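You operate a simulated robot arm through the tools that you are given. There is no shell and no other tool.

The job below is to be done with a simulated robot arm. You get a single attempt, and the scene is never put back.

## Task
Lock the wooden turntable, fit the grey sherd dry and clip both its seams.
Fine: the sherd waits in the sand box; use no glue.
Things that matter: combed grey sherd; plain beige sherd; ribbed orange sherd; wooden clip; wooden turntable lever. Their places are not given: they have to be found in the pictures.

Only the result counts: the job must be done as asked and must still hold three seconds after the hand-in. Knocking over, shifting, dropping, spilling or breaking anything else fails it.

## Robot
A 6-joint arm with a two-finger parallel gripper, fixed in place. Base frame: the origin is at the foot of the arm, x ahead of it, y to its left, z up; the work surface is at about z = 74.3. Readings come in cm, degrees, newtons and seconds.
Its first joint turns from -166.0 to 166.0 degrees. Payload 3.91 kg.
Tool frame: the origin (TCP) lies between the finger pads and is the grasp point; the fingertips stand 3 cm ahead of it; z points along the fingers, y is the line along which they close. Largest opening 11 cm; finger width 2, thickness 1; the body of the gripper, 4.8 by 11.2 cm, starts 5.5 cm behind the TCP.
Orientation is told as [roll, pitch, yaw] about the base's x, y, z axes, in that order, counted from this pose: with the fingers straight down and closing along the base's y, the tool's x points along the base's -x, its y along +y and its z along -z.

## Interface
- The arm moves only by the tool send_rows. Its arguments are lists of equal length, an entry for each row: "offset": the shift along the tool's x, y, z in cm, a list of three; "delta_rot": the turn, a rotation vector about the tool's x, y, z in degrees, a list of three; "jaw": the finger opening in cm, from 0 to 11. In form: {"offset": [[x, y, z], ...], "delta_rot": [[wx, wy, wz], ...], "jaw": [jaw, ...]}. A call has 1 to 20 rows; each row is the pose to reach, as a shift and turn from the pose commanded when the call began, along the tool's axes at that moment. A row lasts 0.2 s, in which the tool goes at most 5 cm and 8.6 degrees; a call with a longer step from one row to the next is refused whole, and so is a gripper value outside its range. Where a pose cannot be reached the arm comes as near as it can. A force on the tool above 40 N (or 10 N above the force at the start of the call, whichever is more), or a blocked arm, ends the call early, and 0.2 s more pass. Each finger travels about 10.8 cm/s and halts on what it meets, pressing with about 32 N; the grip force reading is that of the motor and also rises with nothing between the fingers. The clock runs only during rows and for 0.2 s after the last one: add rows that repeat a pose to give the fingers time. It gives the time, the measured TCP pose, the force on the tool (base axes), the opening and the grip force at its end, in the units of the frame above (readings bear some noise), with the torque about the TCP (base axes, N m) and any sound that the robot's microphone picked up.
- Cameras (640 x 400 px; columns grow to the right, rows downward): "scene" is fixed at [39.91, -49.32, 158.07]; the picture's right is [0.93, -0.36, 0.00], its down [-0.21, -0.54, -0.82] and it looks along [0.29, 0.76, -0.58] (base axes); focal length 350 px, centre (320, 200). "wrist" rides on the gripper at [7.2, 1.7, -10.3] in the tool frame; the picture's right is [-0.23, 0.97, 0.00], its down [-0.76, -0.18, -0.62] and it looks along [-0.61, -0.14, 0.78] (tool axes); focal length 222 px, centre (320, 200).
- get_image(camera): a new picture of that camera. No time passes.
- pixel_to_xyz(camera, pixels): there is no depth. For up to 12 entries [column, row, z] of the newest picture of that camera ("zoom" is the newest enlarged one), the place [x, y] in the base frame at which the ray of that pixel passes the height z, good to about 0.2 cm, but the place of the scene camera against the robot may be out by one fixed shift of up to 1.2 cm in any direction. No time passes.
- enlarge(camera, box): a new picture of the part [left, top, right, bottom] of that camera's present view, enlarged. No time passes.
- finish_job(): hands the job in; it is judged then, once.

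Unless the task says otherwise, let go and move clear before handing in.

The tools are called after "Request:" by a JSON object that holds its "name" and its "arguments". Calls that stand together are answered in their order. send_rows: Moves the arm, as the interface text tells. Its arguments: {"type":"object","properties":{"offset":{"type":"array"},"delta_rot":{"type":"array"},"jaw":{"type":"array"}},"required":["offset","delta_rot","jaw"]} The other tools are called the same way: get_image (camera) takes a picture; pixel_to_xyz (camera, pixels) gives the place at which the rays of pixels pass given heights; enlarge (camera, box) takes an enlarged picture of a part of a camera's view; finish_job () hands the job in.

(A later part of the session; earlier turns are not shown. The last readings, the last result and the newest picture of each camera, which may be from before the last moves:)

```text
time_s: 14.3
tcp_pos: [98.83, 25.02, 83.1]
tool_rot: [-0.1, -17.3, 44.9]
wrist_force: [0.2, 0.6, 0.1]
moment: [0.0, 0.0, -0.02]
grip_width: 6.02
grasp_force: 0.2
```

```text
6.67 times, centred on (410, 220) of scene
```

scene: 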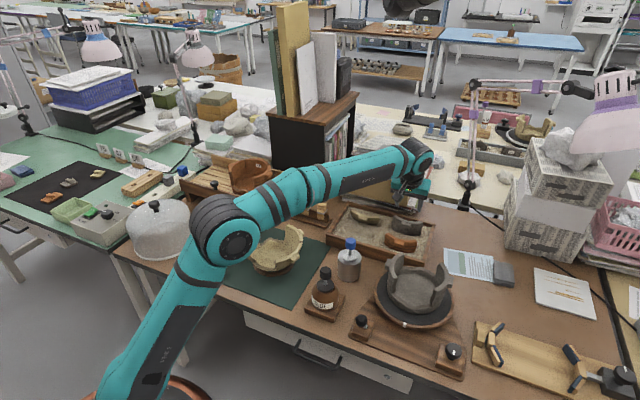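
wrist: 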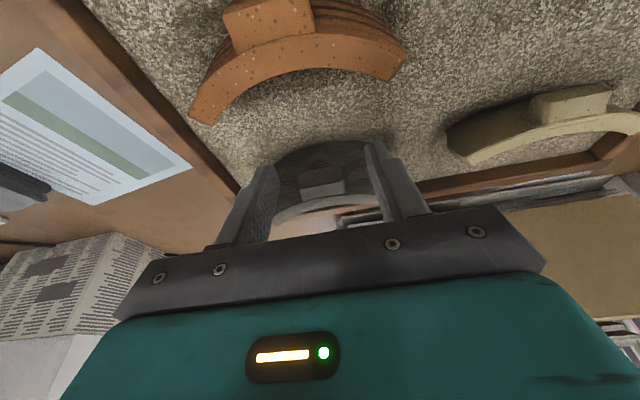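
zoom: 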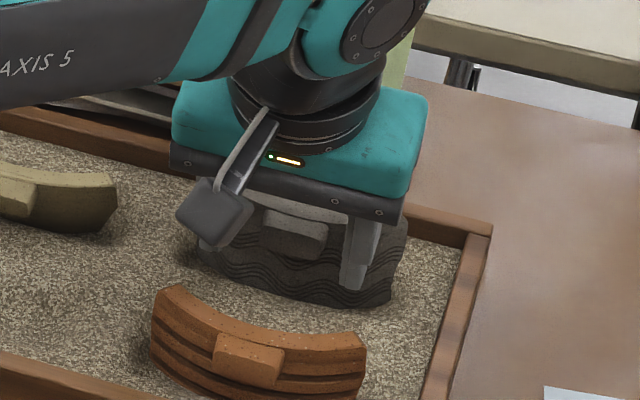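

The fingers stand on either side of the lug (lug at zoom 262–393, fingers at 212 and 445) and it's about centred. I'll close the jaw.

Request:
{"name": "send_rows", "arguments": {"offset": [[0, 0, 0], [0, 0, 0], [0, 0, 0], [0, 0, 0]], "delta_rot": [[0, 0, 0], [0, 0, 0], [0, 0, 0], [0, 0, 0]], "jaw": [4.5, 3.2, 2, 2]}}

Request:
{"name": "get_image", "arguments": {"camera": "wrist"}}

Request:
{"name": "enlarge", "arguments": {"camera": "wrist", "box": [210, 60, 430, 210]}}

Request:
{"name": "enlarge", "arguments": {"camera": "scene", "box": [370, 190, 450, 250]}}

```text
time_s: 15.3
tcp_pos: [98.9, 24.99, 83.14]
tool_rot: [-0.1, -17.2, 45.0]
wrist_force: [0.6, -0.1, 0.4]
moment: [-0.03, -0.1, -0.03]
grip_width: 3.14
grasp_force: 32.2
```

```text
taken
```

wrist: 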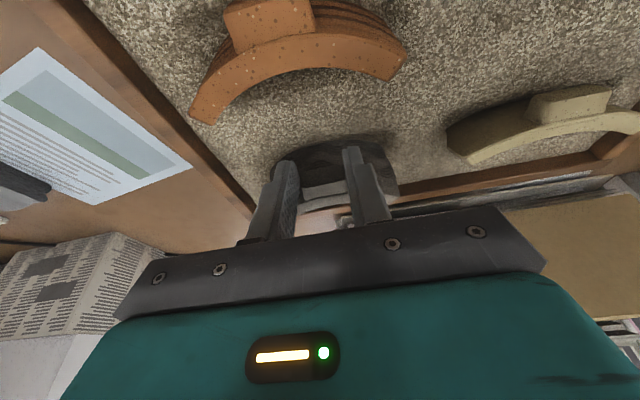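

```text
2.67 times, centred on (320, 135) of wrist
```

zoom: 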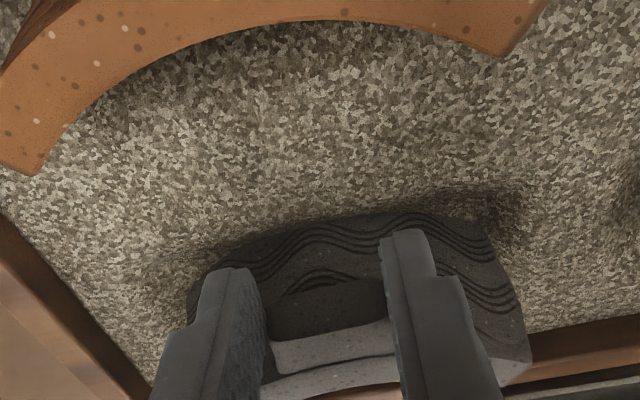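

```text
6.67 times, centred on (410, 220) of scene
```

zoom: 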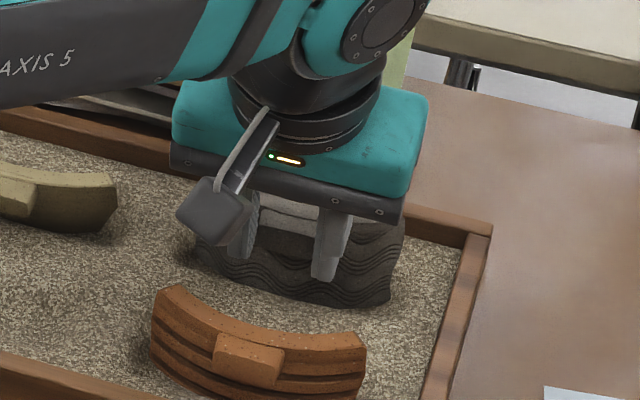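

The jaw stopped at 3.14 cm with 32 N, so the lug is held. I'll lift straight up slowly.

Request:
{"name": "send_rows", "arguments": {"offset": [[-0.15, 0, -0.48], [-0.3, 0, -0.96], [-0.6, 0, -1.9], [-0.9, 0, -2.9], [-1.5, 0, -4.8]], "delta_rot": [[0, 0, 0], [0, 0, 0], [0, 0, 0], [0, 0, 0], [0, 0, 0]], "jaw": [2, 2, 2, 2, 2]}}

Request:
{"name": "get_image", "arguments": {"camera": "wrist"}}

Request:
{"name": "enlarge", "arguments": {"camera": "wrist", "box": [210, 60, 430, 210]}}

Request:
{"name": "enlarge", "arguments": {"camera": "scene", "box": [370, 180, 450, 240]}}

```text
time_s: 16.5
tcp_pos: [98.94, 24.91, 88.17]
tool_rot: [-0.1, -17.2, 45.1]
wrist_force: [0.1, 0.3, -1.7]
moment: [-0.03, 0.03, 0.04]
grip_width: 3.13
grasp_force: 32.4
```

```text
taken
```

wrist: 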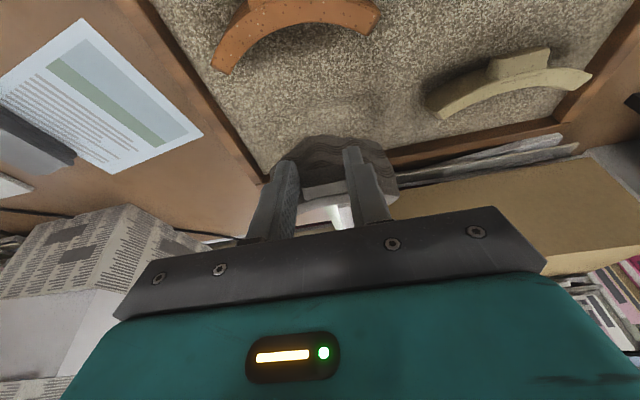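

```text
2.67 times, centred on (320, 135) of wrist
```

zoom: 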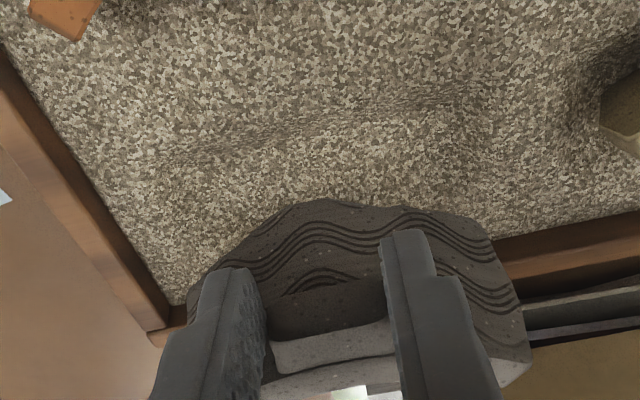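

```text
6.67 times, centred on (410, 210) of scene
```

zoom: 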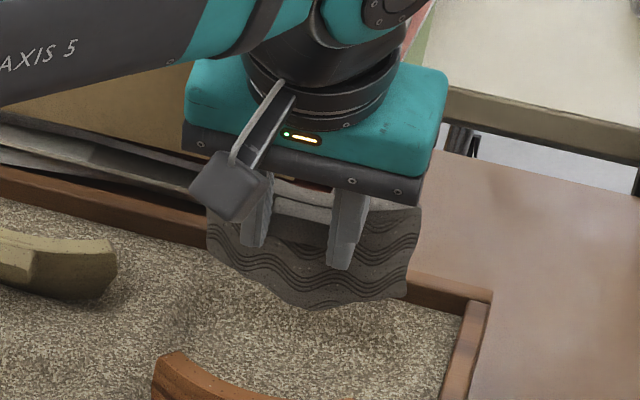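

The sherd is lifted cleanly (about 1.8 N) and its broken lower edge is visible, deepest around scene zoom (310,308). I'll compare that edge with the vessel's front and rear gaps at high zoom.

Request:
{"name": "enlarge", "arguments": {"camera": "scene", "box": [380, 250, 450, 315]}}

Request:
{"name": "enlarge", "arguments": {"camera": "scene", "box": [385, 190, 435, 235]}}

```text
6.15 times, centred on (415, 282) of scene
```

zoom: 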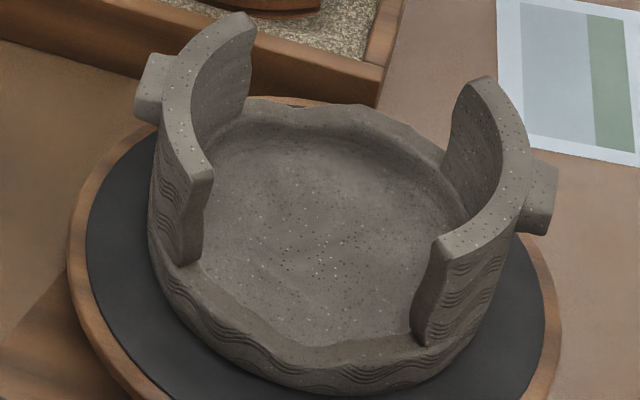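

```text
8.89 times, centred on (410, 212) of scene
```

zoom: 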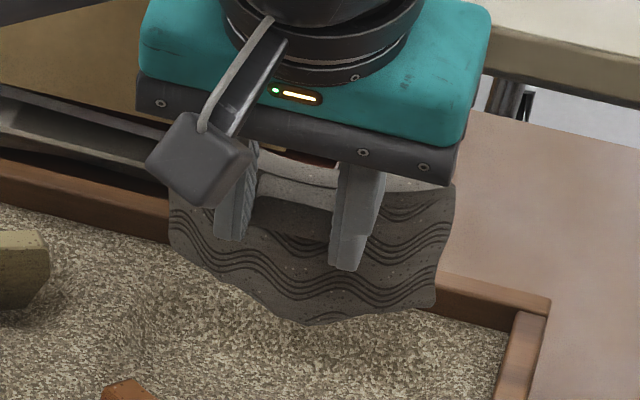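

The sherd's lower edge (deepest in the middle, zoom (305,322)) matches the front gap's edge (deepest near zoom (320,347)), and the front gap faces the same 225° direction. I'll raise the sherd to a safe height and carry it, without turning it, to above the front gap.

Request:
{"name": "send_rows", "arguments": {"offset": [[-0.9, 0, -2.9], [-1.8, 0, -5.8], [-2.7, 0, -8.7], [-3.27, 0, -10.5], [-0.4, -0.75, -11.4], [2.5, -1.55, -12.3], [5.4, -2.3, -13.2], [8.3, -3.1, -14.1], [11.2, -3.85, -15.0], [14.1, -4.65, -15.9], [17.0, -5.4, -16.8], [19.9, -6.2, -17.7], [22.8, -7.0, -18.6], [25.6, -7.7, -19.5], [28.53, -8.55, -20.4]], "delta_rot": [[0, 0, 0], [0, 0, 0], [0, 0, 0], [0, 0, 0], [0, 0, 0], [0, 0, 0], [0, 0, 0], [0, 0, 0], [0, 0, 0], [0, 0, 0], [0, 0, 0], [0, 0, 0], [0, 0, 0], [0, 0, 0], [0, 0, 0]], "jaw": [2, 2, 2, 2, 2, 2, 2, 2, 2, 2, 2, 2, 2, 2, 2]}}

Request:
{"name": "get_image", "arguments": {"camera": "wrist"}}

Request:
{"name": "get_image", "arguments": {"camera": "scene"}}

Request:
{"name": "enlarge", "arguments": {"camera": "scene", "box": [360, 210, 470, 320]}}

Request:
{"name": "enlarge", "arguments": {"camera": "wrist", "box": [210, 60, 430, 210]}}

```text
time_s: 19.7
tcp_pos: [81.34, -4.67, 99.2]
tool_rot: [-0.1, -17.2, 45.0]
wrist_force: [0.3, -0.4, -1.6]
moment: [-0.07, 0.05, 0.0]
grip_width: 3.13
grasp_force: 32.2
```

```text
taken
```

wrist: 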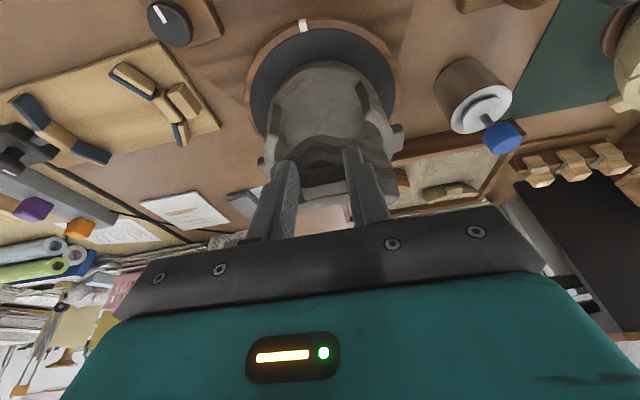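

```text
taken
```

scene: 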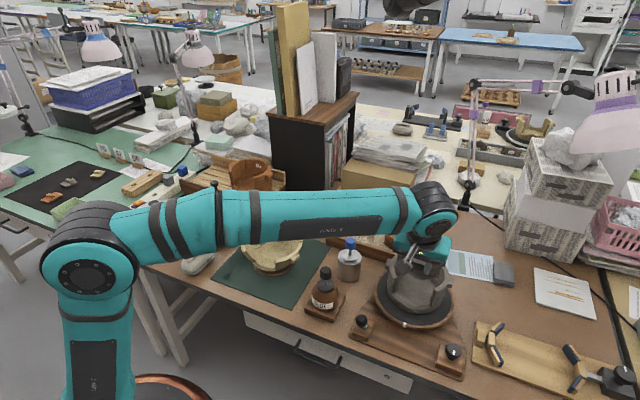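

```text
3.64 times, centred on (415, 265) of scene
```

zoom: 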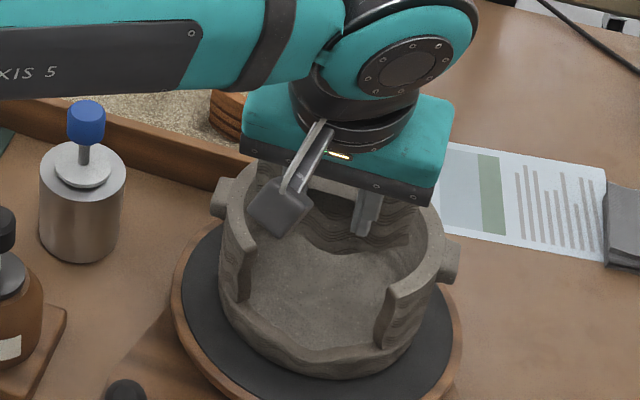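

```text
2.67 times, centred on (320, 135) of wrist
```

zoom: 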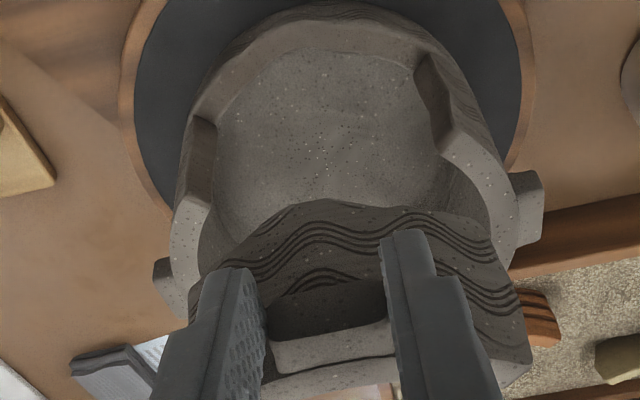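

The wrist view shows the sherd above the gap with the wall ends at zoom (195,200) and (450,140). I'll enlarge these to measure the gap ends at rim height.

Request:
{"name": "enlarge", "arguments": {"camera": "wrist", "box": [255, 80, 335, 150]}}

Request:
{"name": "enlarge", "arguments": {"camera": "wrist", "box": [335, 70, 415, 140]}}

```text
5.71 times, centred on (295, 115) of wrist
```

zoom: 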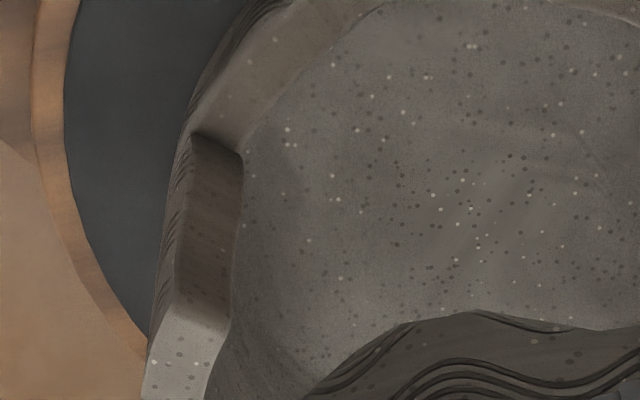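

```text
5.71 times, centred on (375, 105) of wrist
```

zoom: 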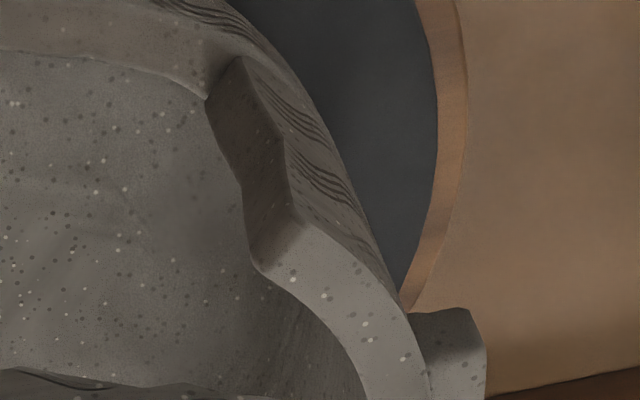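

Request:
{"name": "pixel_to_xyz", "arguments": {"camera": "wrist", "pixels": [[270.1, 130.8, 88], [279.2, 136.9, 88], [364.8, 117.6, 88], [372, 108.2, 88], [270.1, 130.8, 87.5], [372, 108.2, 87.5], [272.6, 103.3, 83], [281.5, 107.1, 83], [355.2, 86.6, 83], [361, 80.1, 83]]}}

Request:
{"name": "enlarge", "arguments": {"camera": "wrist", "box": [270, 120, 420, 210]}}

```text
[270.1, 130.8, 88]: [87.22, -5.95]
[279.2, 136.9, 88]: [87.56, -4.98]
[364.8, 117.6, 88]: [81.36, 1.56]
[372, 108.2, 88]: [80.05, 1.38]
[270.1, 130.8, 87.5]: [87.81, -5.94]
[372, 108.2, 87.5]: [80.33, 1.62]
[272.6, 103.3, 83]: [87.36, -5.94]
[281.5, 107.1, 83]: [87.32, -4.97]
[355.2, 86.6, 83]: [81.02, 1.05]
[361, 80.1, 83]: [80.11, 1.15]
```

```text
4.27 times, centred on (345, 165) of wrist
```

zoom: 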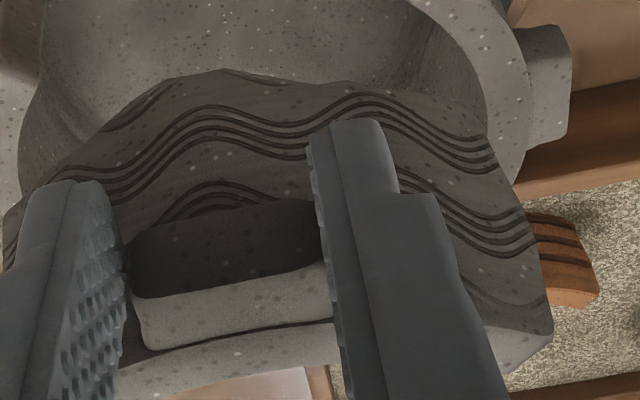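

The end faces put the gap's axis along x−y of about 86.3, with its ends near (88.1,-5.9) and (80.4,1.65). I'll check where the held sherd's visible corner sits relative to the tool.

Request:
{"name": "pixel_to_xyz", "arguments": {"camera": "wrist", "pixels": [[399.3, 194.3, 98.78], [390, 205.3, 98.78], [399.3, 194.3, 98.3], [390, 205.3, 98.3], [304.5, 203, 98.4], [344.2, 180, 98.4]]}}

```text
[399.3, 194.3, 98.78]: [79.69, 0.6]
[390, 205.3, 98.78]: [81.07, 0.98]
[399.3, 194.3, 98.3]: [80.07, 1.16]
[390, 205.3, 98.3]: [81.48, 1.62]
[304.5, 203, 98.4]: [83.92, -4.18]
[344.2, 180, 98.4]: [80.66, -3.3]
```

The visible corner agrees to about 0.3 cm with my estimate. I'll shift 0.16 cm sideways and lower the sherd to just above the wall tops, then check from the scene camera, which looks straight along the gap's axis.

Request:
{"name": "send_rows", "arguments": {"offset": [[0.5, -0.16, 1.6], [1.0, -0.16, 3.2], [1.4, -0.16, 4.5], [1.69, -0.16, 5.44]], "delta_rot": [[0, 0, 0], [0, 0, 0], [0, 0, 0], [0, 0, 0]], "jaw": [2, 2, 2, 2]}}

Request:
{"name": "get_image", "arguments": {"camera": "wrist"}}

Request:
{"name": "enlarge", "arguments": {"camera": "scene", "box": [375, 240, 455, 315]}}

Request:
{"name": "enlarge", "arguments": {"camera": "wrist", "box": [230, 70, 420, 210]}}

```text
time_s: 20.7
tcp_pos: [81.58, -4.75, 93.63]
tool_rot: [-0.2, -17.4, 45.0]
wrist_force: [-3.8, -4.6, 20.1]
moment: [0.39, -0.33, 0.02]
grip_width: 3.17
grasp_force: 32.1
```

```text
taken
```

wrist: 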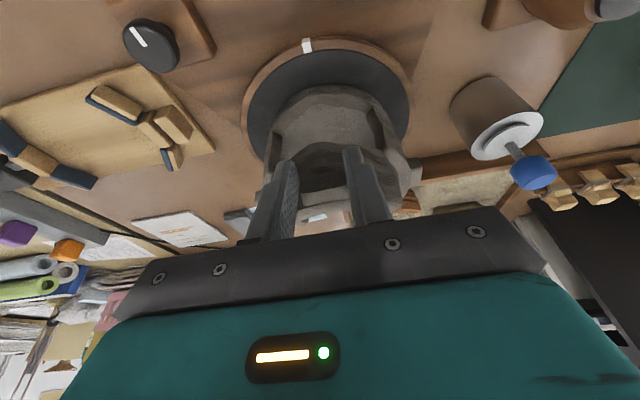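

```text
5.33 times, centred on (415, 278) of scene
```

zoom: 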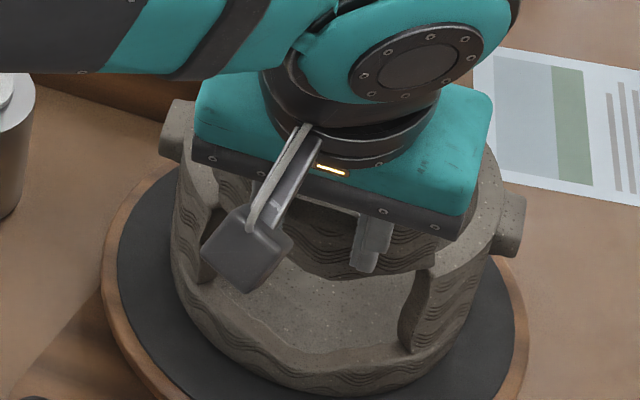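

```text
2.86 times, centred on (325, 140) of wrist
```

zoom: 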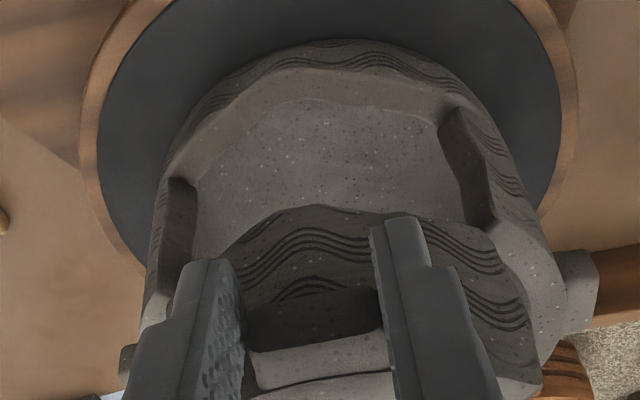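

The force reads +20 N upward at z = 93.6, so the sherd already rests on the wall tops. The torque puts the contact near (84.3,-1.5), meaning both ends touch. I'll raise it by 1 cm first and measure the sherd's lower corners against the wall ends.

Request:
{"name": "send_rows", "arguments": {"offset": [[-0.15, 0, -0.48], [-0.3, 0, -0.96], [-0.3, 0, -0.96]], "delta_rot": [[0, 0, 0], [0, 0, 0], [0, 0, 0]], "jaw": [2, 2, 2]}}

Request:
{"name": "get_image", "arguments": {"camera": "wrist"}}

Request:
{"name": "enlarge", "arguments": {"camera": "wrist", "box": [340, 90, 430, 210]}}

Request:
{"name": "enlarge", "arguments": {"camera": "wrist", "box": [240, 80, 330, 180]}}

Request:
{"name": "enlarge", "arguments": {"camera": "scene", "box": [385, 260, 445, 305]}}

```text
time_s: 21.5
tcp_pos: [81.62, -4.73, 94.46]
tool_rot: [-0.2, -17.2, 45.0]
wrist_force: [0.5, 0.9, -0.9]
moment: [0.02, 0.02, -0.01]
grip_width: 3.13
grasp_force: 31.6
```

```text
taken
```

wrist: 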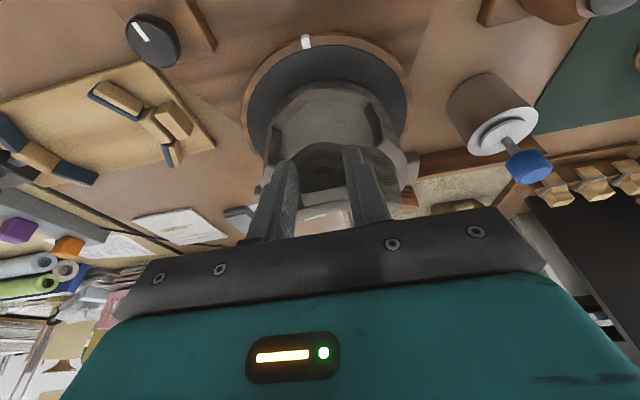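

```text
3.33 times, centred on (385, 150) of wrist
```

zoom: 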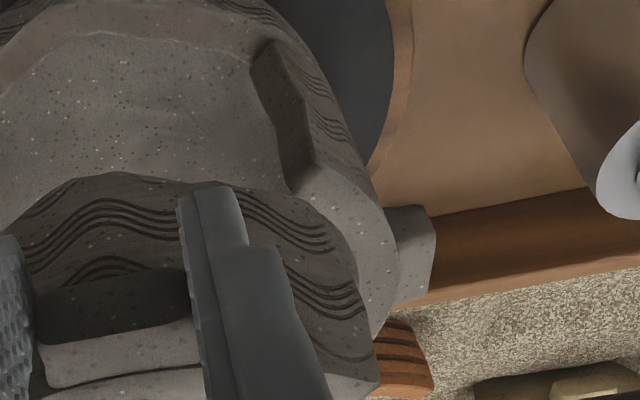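

```text
4.00 times, centred on (285, 130) of wrist
```

zoom: 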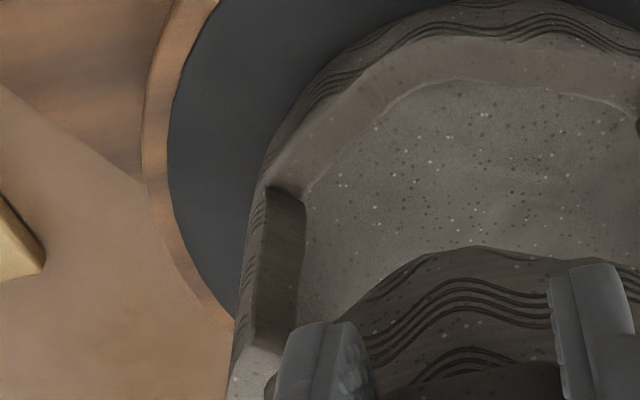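

```text
8.89 times, centred on (415, 282) of scene
```

zoom: 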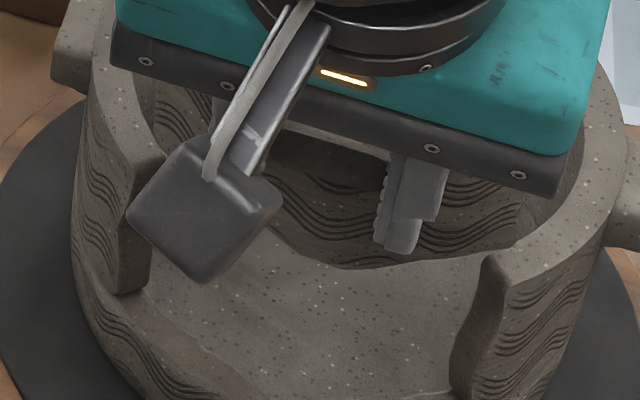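

Request:
{"name": "pixel_to_xyz", "arguments": {"camera": "wrist", "pixels": [[386.5, 153.9, 88.6], [402.4, 201, 93.7], [379, 147.9, 87.7], [384.4, 138.9, 87.7], [267, 165, 87.7], [277.5, 166.3, 87.7], [272, 126.3, 83], [281.3, 130, 83], [356.5, 161.5, 87.0], [318, 146, 87.0]]}}

Request:
{"name": "enlarge", "arguments": {"camera": "scene", "box": [420, 255, 450, 285]}}

Request:
{"name": "enlarge", "arguments": {"camera": "scene", "box": [385, 255, 415, 285]}}

```text
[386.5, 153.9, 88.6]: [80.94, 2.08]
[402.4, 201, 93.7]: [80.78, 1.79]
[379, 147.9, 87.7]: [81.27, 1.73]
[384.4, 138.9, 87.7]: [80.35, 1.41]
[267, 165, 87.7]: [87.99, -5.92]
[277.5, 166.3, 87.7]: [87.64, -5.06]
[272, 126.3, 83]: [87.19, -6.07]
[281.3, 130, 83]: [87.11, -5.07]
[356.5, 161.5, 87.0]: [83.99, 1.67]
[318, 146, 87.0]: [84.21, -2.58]
```

```text
13.33 times, centred on (435, 270) of scene
```

zoom: 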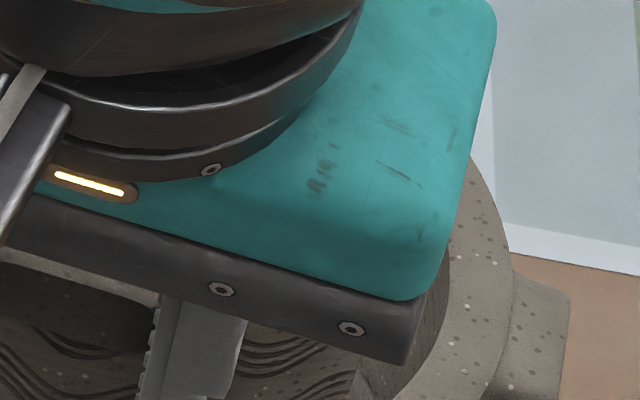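

```text
13.33 times, centred on (400, 270) of scene
```

zoom: 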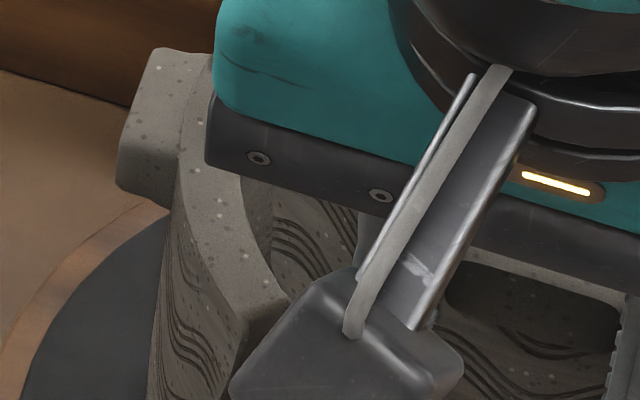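

The sherd's visible lower corner lies near (80.9,2.1), inward of the wall end at (80.35,1.4). It also seems to have slid up a little in the fingers on contact. I'll look closer at the sherd's end to judge its height and tilt.

Request:
{"name": "enlarge", "arguments": {"camera": "wrist", "box": [360, 130, 420, 210]}}

Request:
{"name": "enlarge", "arguments": {"camera": "wrist", "box": [285, 135, 365, 215]}}

```text
5.00 times, centred on (390, 170) of wrist
```

zoom: 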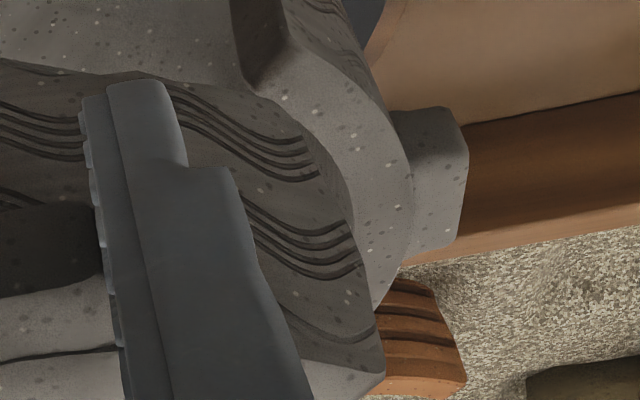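

```text
5.00 times, centred on (325, 175) of wrist
```

zoom: 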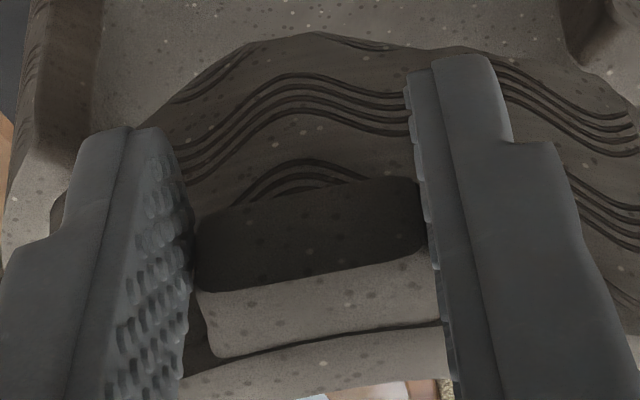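

Solving all views together puts the sherd's rim in the sand at z of about 82.0 and the vessel rim at 87.4. That means the sherd sits about 0.45 cm too far inward over the gap, and it slid up about 0.45 cm in the fingers. I'll move outward by 0.47 cm and descend gently, watching the force.

Request:
{"name": "send_rows", "arguments": {"offset": [[0.23, -0.01, -0.07], [0.45, -0.02, -0.14], [0.54, -0.02, 0.15], [0.62, -0.02, 0.43], [0.62, -0.02, 0.43]], "delta_rot": [[0, 0, 0], [0, 0, 0], [0, 0, 0], [0, 0, 0], [0, 0, 0]], "jaw": [2, 2, 2, 2, 2]}}

Request:
{"name": "get_image", "arguments": {"camera": "wrist"}}

Request:
{"name": "enlarge", "arguments": {"camera": "wrist", "box": [230, 70, 420, 210]}}

Request:
{"name": "enlarge", "arguments": {"camera": "scene", "box": [385, 260, 445, 305]}}

```text
time_s: 22.7
tcp_pos: [81.4, -5.05, 94.0]
tool_rot: [-0.2, -17.2, 45.0]
wrist_force: [0.2, -1.0, -1.8]
moment: [-0.03, 0.02, 0.03]
grip_width: 3.12
grasp_force: 32.0
```

```text
taken
```

wrist: 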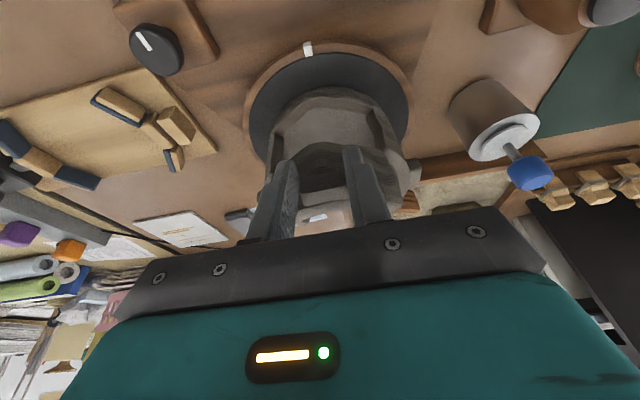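

```text
2.86 times, centred on (325, 140) of wrist
```

zoom: 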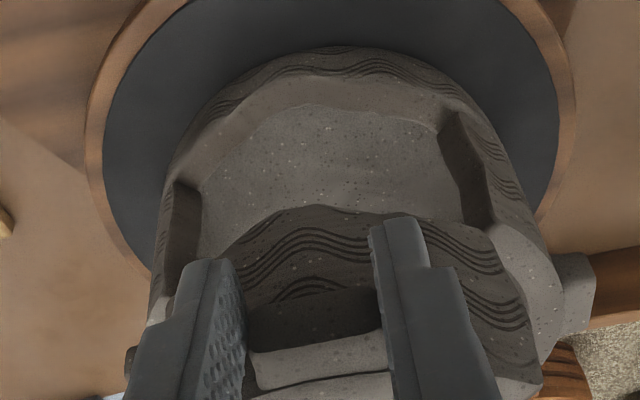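

```text
8.89 times, centred on (415, 282) of scene
```

zoom: 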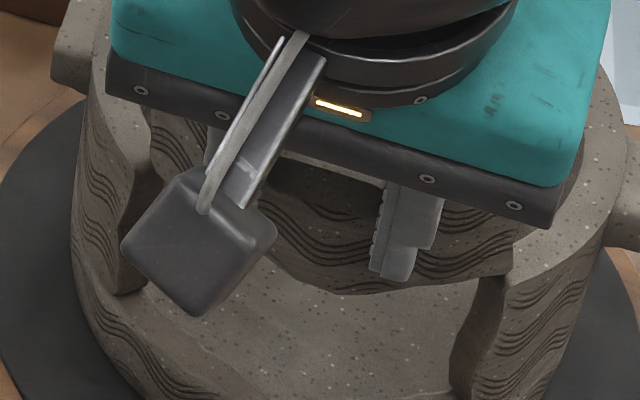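

The force is just the sherd's weight at z = 94.0, and the model now puts both end clearances at about 0.3 cm. I'll go down 0.9 cm slowly and read the force.

Request:
{"name": "send_rows", "arguments": {"offset": [[0.07, 0, 0.22], [0.14, 0, 0.44], [0.2, 0, 0.65], [0.27, 0, 0.86], [0.27, 0, 0.86]], "delta_rot": [[0, 0, 0], [0, 0, 0], [0, 0, 0], [0, 0, 0], [0, 0, 0]], "jaw": [2, 2, 2, 2, 2]}}

Request:
{"name": "get_image", "arguments": {"camera": "wrist"}}

Request:
{"name": "enlarge", "arguments": {"camera": "wrist", "box": [230, 70, 420, 210]}}

Request:
{"name": "enlarge", "arguments": {"camera": "scene", "box": [385, 260, 445, 305]}}

```text
time_s: 23.9
tcp_pos: [81.28, -5.16, 93.0]
tool_rot: [-0.1, -17.3, 45.0]
wrist_force: [-1.2, -0.4, -1.8]
moment: [-0.05, 0.12, -0.02]
grip_width: 3.14
grasp_force: 32.0
```

```text
taken
```

wrist: 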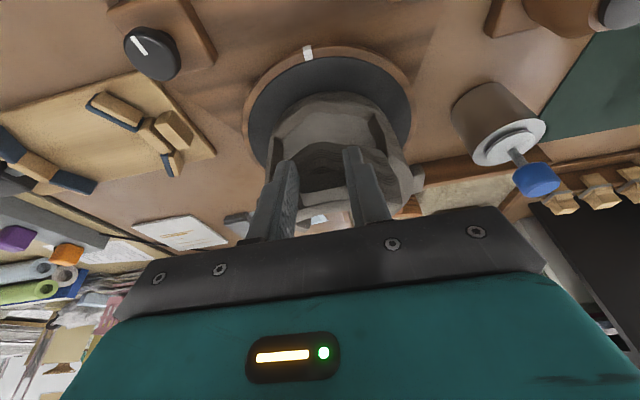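

```text
2.86 times, centred on (325, 140) of wrist
```

zoom: 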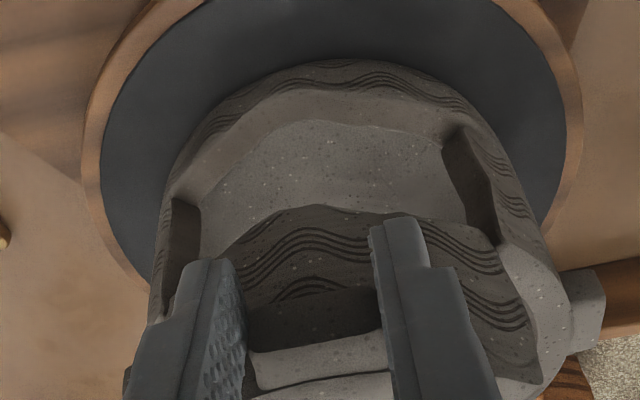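

```text
8.89 times, centred on (415, 282) of scene
```

zoom: 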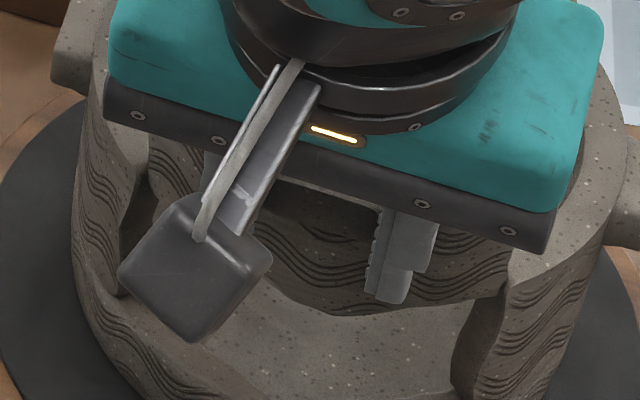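

The sherd has passed the earlier contact height with no extra force. I'll continue down by 1.5 cm.

Request:
{"name": "send_rows", "arguments": {"offset": [[0.07, 0, 0.24], [0.15, 0, 0.48], [0.22, 0, 0.72], [0.3, 0, 0.96], [0.37, 0, 1.2], [0.44, 0, 1.43], [0.44, 0, 1.43]], "delta_rot": [[0, 0, 0], [0, 0, 0], [0, 0, 0], [0, 0, 0], [0, 0, 0], [0, 0, 0], [0, 0, 0]], "jaw": [2, 2, 2, 2, 2, 2, 2]}}

Request:
{"name": "get_image", "arguments": {"camera": "wrist"}}

Request:
{"name": "enlarge", "arguments": {"camera": "wrist", "box": [230, 70, 420, 210]}}

Request:
{"name": "enlarge", "arguments": {"camera": "scene", "box": [385, 260, 445, 305]}}

```text
time_s: 25.5
tcp_pos: [81.36, -5.13, 91.6]
tool_rot: [-0.1, -17.2, 44.9]
wrist_force: [-0.3, -0.5, -0.8]
moment: [-0.05, 0.0, -0.04]
grip_width: 3.13
grasp_force: 31.8
```

```text
taken
```

wrist: 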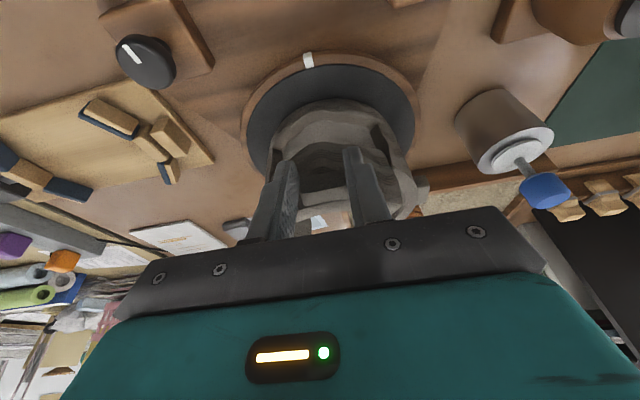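

```text
2.86 times, centred on (325, 140) of wrist
```

zoom: 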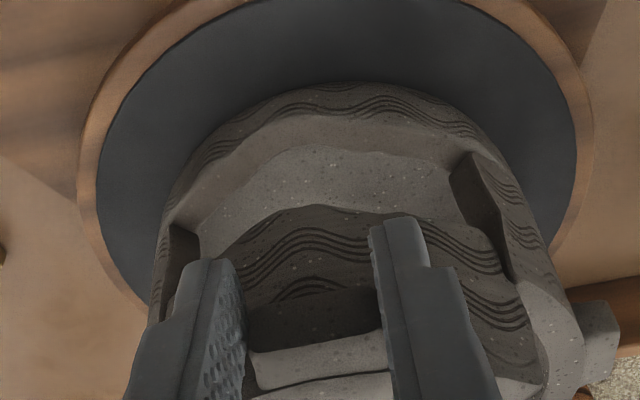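

```text
8.89 times, centred on (415, 282) of scene
```

zoom: 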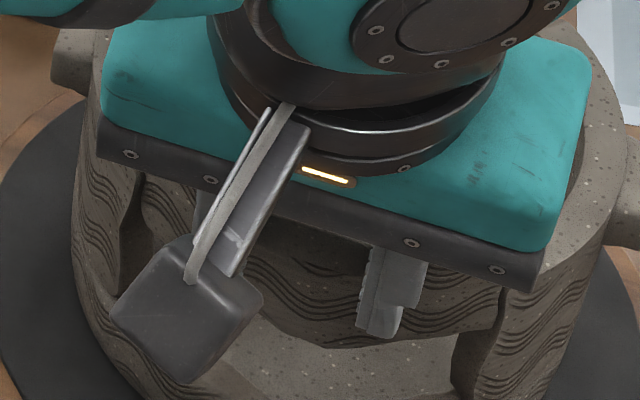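

Still no contact force (0.8 N) at z = 91.6, and the sherd is between the wall ends. I'll continue down 2 cm in small steps.

Request:
{"name": "send_rows", "arguments": {"offset": [[0.09, 0, 0.29], [0.18, 0, 0.57], [0.27, 0, 0.86], [0.36, 0, 1.15], [0.45, 0, 1.43], [0.53, 0, 1.72], [0.53, 0, 1.72]], "delta_rot": [[0, 0, 0], [0, 0, 0], [0, 0, 0], [0, 0, 0], [0, 0, 0], [0, 0, 0], [0, 0, 0]], "jaw": [2, 2, 2, 2, 2, 2, 2]}}

Request:
{"name": "get_image", "arguments": {"camera": "wrist"}}

Request:
{"name": "enlarge", "arguments": {"camera": "wrist", "box": [230, 70, 420, 210]}}

Request:
{"name": "enlarge", "arguments": {"camera": "scene", "box": [385, 260, 445, 315]}}

```text
time_s: 27.1
tcp_pos: [81.45, -5.15, 89.64]
tool_rot: [-0.1, -17.2, 45.0]
wrist_force: [-0.2, 0.3, -1.9]
moment: [-0.04, 0.05, -0.02]
grip_width: 3.09
grasp_force: 32.5
```

```text
taken
```

wrist: 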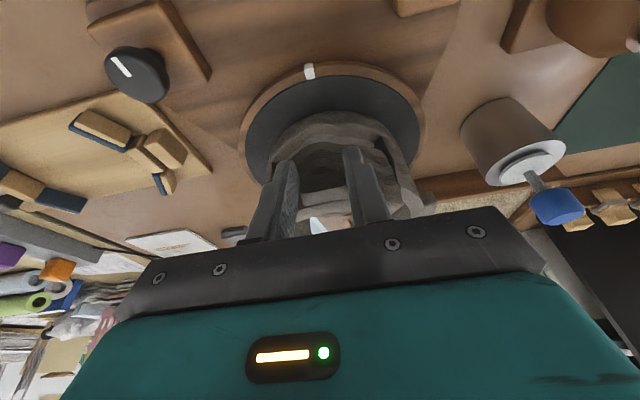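

```text
2.86 times, centred on (325, 140) of wrist
```

zoom: 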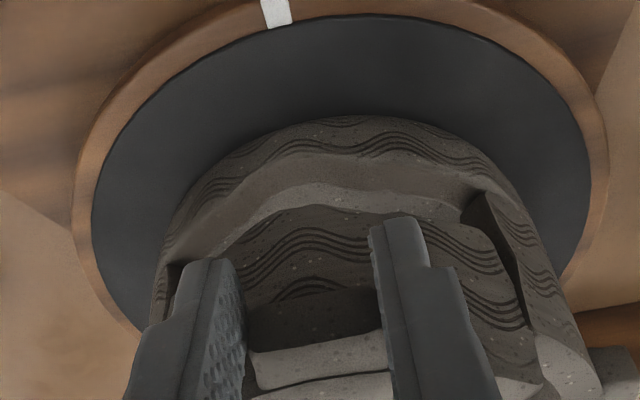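

```text
7.27 times, centred on (415, 288) of scene
```

zoom: 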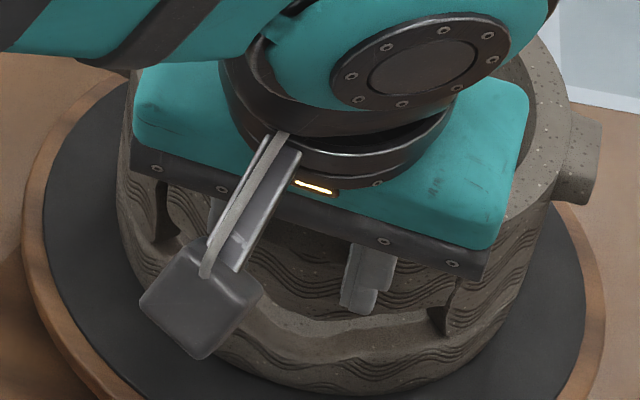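

The sherd is well down between the walls with only its weight on the tool, and both seams show in the scene view at (165,215) and (445,310). I'll go down another 1 cm.

Request:
{"name": "send_rows", "arguments": {"offset": [[0.06, 0, 0.19], [0.12, 0, 0.38], [0.18, 0, 0.57], [0.24, 0, 0.76], [0.3, 0, 0.95], [0.3, 0, 0.95]], "delta_rot": [[0, 0, 0], [0, 0, 0], [0, 0, 0], [0, 0, 0], [0, 0, 0], [0, 0, 0]], "jaw": [2, 2, 2, 2, 2, 2]}}

Request:
{"name": "get_image", "arguments": {"camera": "wrist"}}

Request:
{"name": "enlarge", "arguments": {"camera": "wrist", "box": [270, 90, 430, 215]}}

Request:
{"name": "enlarge", "arguments": {"camera": "scene", "box": [385, 260, 445, 315]}}

```text
time_s: 28.5
tcp_pos: [81.34, -5.12, 88.77]
tool_rot: [-0.1, -17.2, 45.0]
wrist_force: [0.2, 0.7, -0.8]
moment: [-0.03, 0.03, 0.03]
grip_width: 3.11
grasp_force: 31.7
```

```text
taken
```

wrist: 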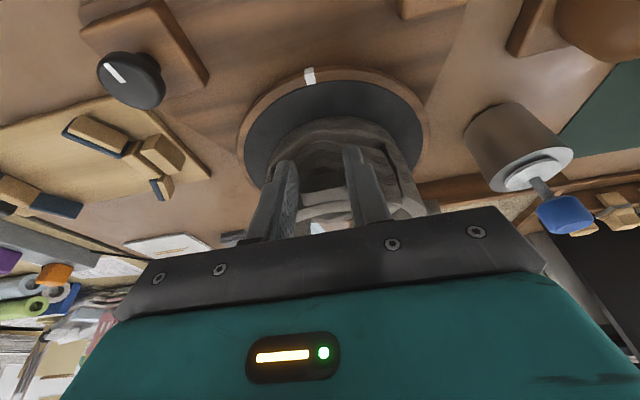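

```text
3.20 times, centred on (350, 152) of wrist
```

zoom: 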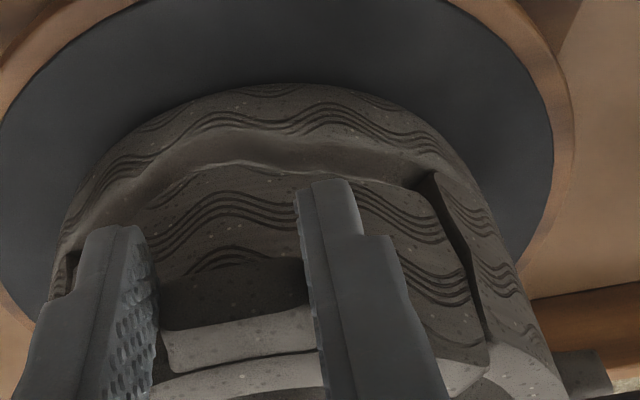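

```text
7.27 times, centred on (415, 288) of scene
```

zoom: 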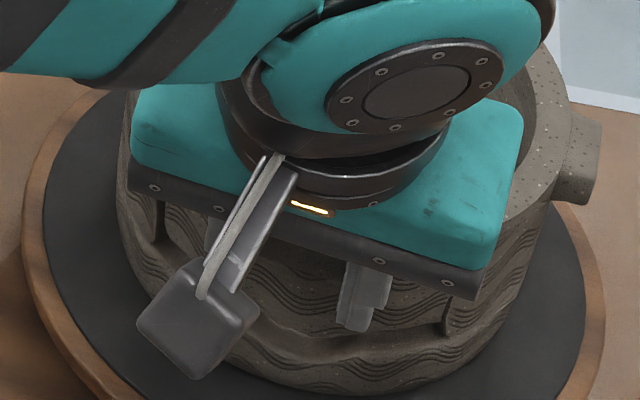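

The sherd is nearly seated, with its lower edge just above the ring edge at zoom (240,165). I'll compare the sherd's rim corner with the wall's rim corner at the right seam.

Request:
{"name": "enlarge", "arguments": {"camera": "wrist", "box": [375, 150, 435, 215]}}

Request:
{"name": "enlarge", "arguments": {"camera": "scene", "box": [420, 285, 450, 310]}}

Request:
{"name": "enlarge", "arguments": {"camera": "scene", "box": [382, 275, 412, 305]}}

```text
6.15 times, centred on (405, 182) of wrist
```

zoom: 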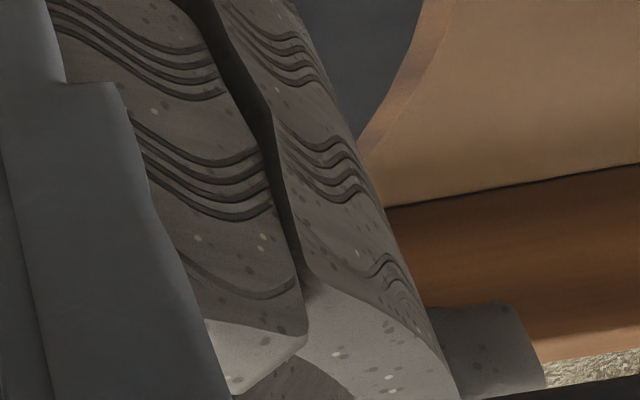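

```text
16.00 times, centred on (435, 298) of scene
```

zoom: 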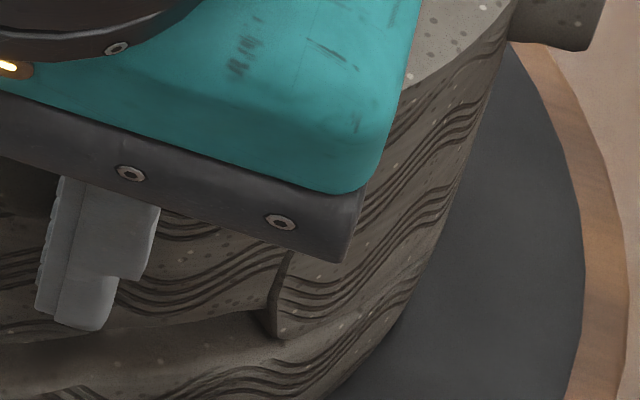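

```text
13.33 times, centred on (397, 290) of scene
```

zoom: 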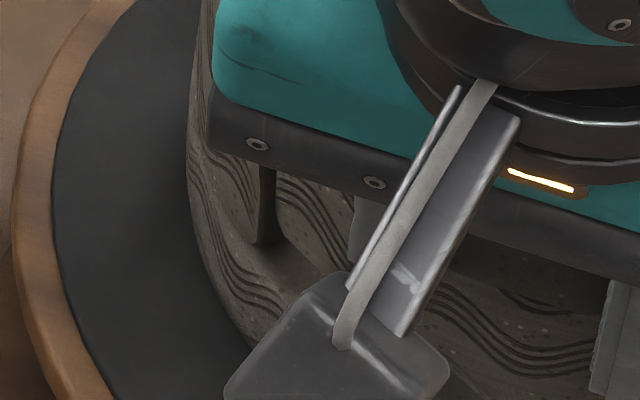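

The comb lines on the sherd and both walls nearly line up, and the seam gaps are about 0.45 cm (left) and 0.3 cm (right). I'll shift 0.08 cm toward the left wall and lower by 0.45 cm.

Request:
{"name": "send_rows", "arguments": {"offset": [[0.03, 0.08, 0.1], [0.07, 0.08, 0.22], [0.1, 0.08, 0.32], [0.13, 0.08, 0.43], [0.13, 0.08, 0.43]], "delta_rot": [[0, 0, 0], [0, 0, 0], [0, 0, 0], [0, 0, 0], [0, 0, 0]], "jaw": [2, 2, 2, 2, 2]}}

```text
time_s: 29.7
tcp_pos: [81.39, -5.18, 88.2]
tool_rot: [-0.2, -17.2, 45.0]
wrist_force: [-0.6, 0.2, -1.3]
moment: [-0.03, 0.05, 0.03]
grip_width: 3.11
grasp_force: 32.2
```

There's still only the sherd's weight at z = 88.2. I'll lower 0.2 cm more.

Request:
{"name": "send_rows", "arguments": {"offset": [[0.03, 0, 0.1], [0.06, 0, 0.19], [0.06, 0, 0.19]], "delta_rot": [[0, 0, 0], [0, 0, 0], [0, 0, 0]], "jaw": [2, 2, 2]}}

Request:
{"name": "get_image", "arguments": {"camera": "wrist"}}

Request:
{"name": "enlarge", "arguments": {"camera": "wrist", "box": [270, 100, 430, 215]}}

Request:
{"name": "enlarge", "arguments": {"camera": "scene", "box": [385, 270, 450, 315]}}

```text
time_s: 30.5
tcp_pos: [81.32, -5.11, 88.17]
tool_rot: [-0.1, -17.3, 45.0]
wrist_force: [1.0, 0.5, -0.6]
moment: [-0.03, 0.03, 0.04]
grip_width: 3.14
grasp_force: 31.9
```

```text
taken
```

wrist: 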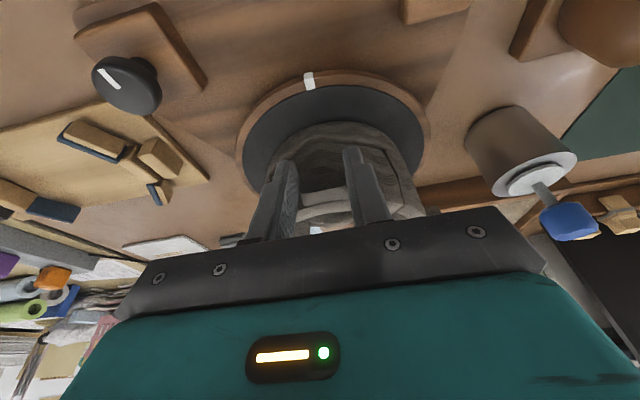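

```text
3.48 times, centred on (350, 158) of wrist
```

zoom: 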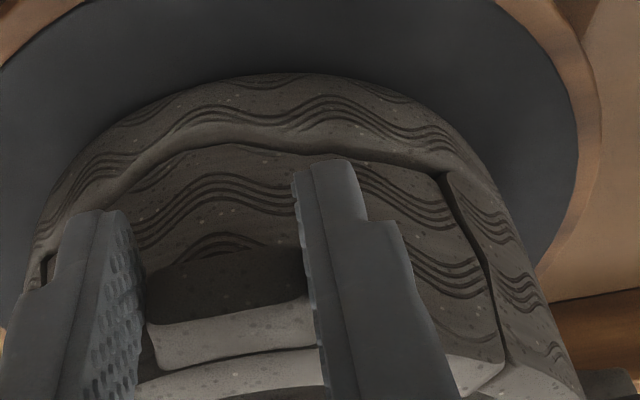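

```text
8.89 times, centred on (418, 292) of scene
```

zoom: 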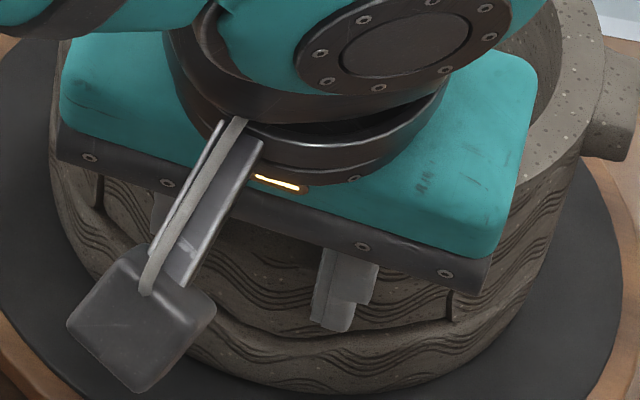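

The sherd's lower edge nearly meets the ring, with a thin dark line at zoom (240,140). I'll lower another 0.2 cm.

Request:
{"name": "send_rows", "arguments": {"offset": [[0.03, 0, 0.1], [0.06, 0, 0.19], [0.06, 0, 0.19]], "delta_rot": [[0, 0, 0], [0, 0, 0], [0, 0, 0]], "jaw": [2, 2, 2]}}

```text
time_s: 31.3
tcp_pos: [81.27, -5.09, 87.82]
tool_rot: [-0.1, -17.3, 45.0]
wrist_force: [1.3, -1.3, 3.6]
moment: [0.03, -0.11, -0.06]
grip_width: 3.13
grasp_force: 31.9
```

The force has risen to +3.6 N, so the sherd is touching down. I'll check the seat in both views.

Request:
{"name": "get_image", "arguments": {"camera": "wrist"}}

Request:
{"name": "enlarge", "arguments": {"camera": "wrist", "box": [270, 100, 430, 215]}}

Request:
{"name": "enlarge", "arguments": {"camera": "wrist", "box": [380, 150, 440, 215]}}

Request:
{"name": "enlarge", "arguments": {"camera": "scene", "box": [385, 270, 450, 315]}}

```text
taken
```

wrist: 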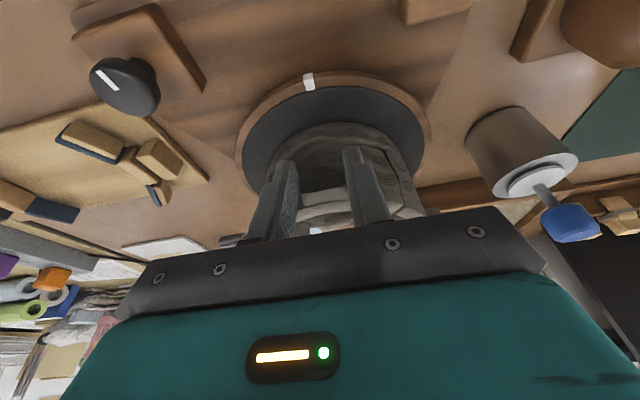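

```text
3.48 times, centred on (350, 158) of wrist
```

zoom: 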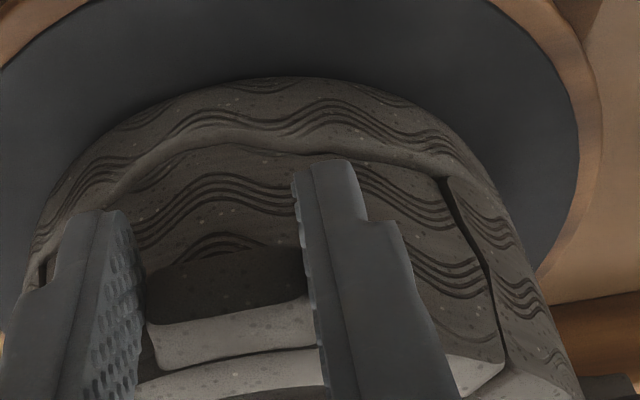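

```text
6.15 times, centred on (410, 182) of wrist
```

zoom: 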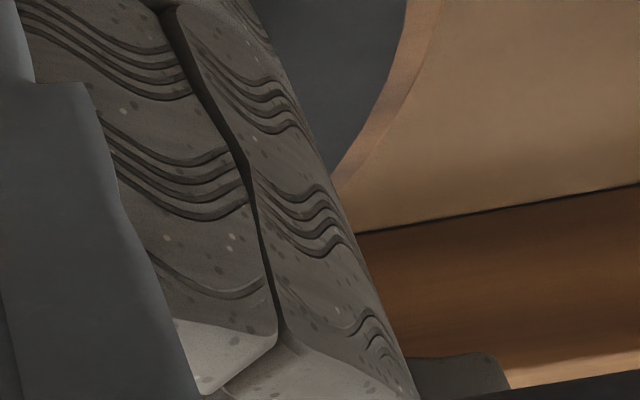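

```text
8.89 times, centred on (418, 292) of scene
```

zoom: 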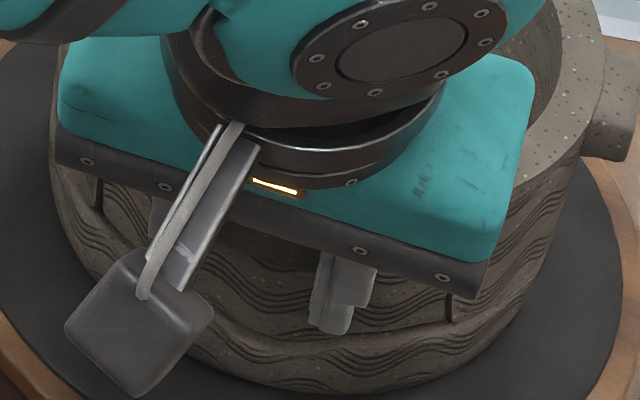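

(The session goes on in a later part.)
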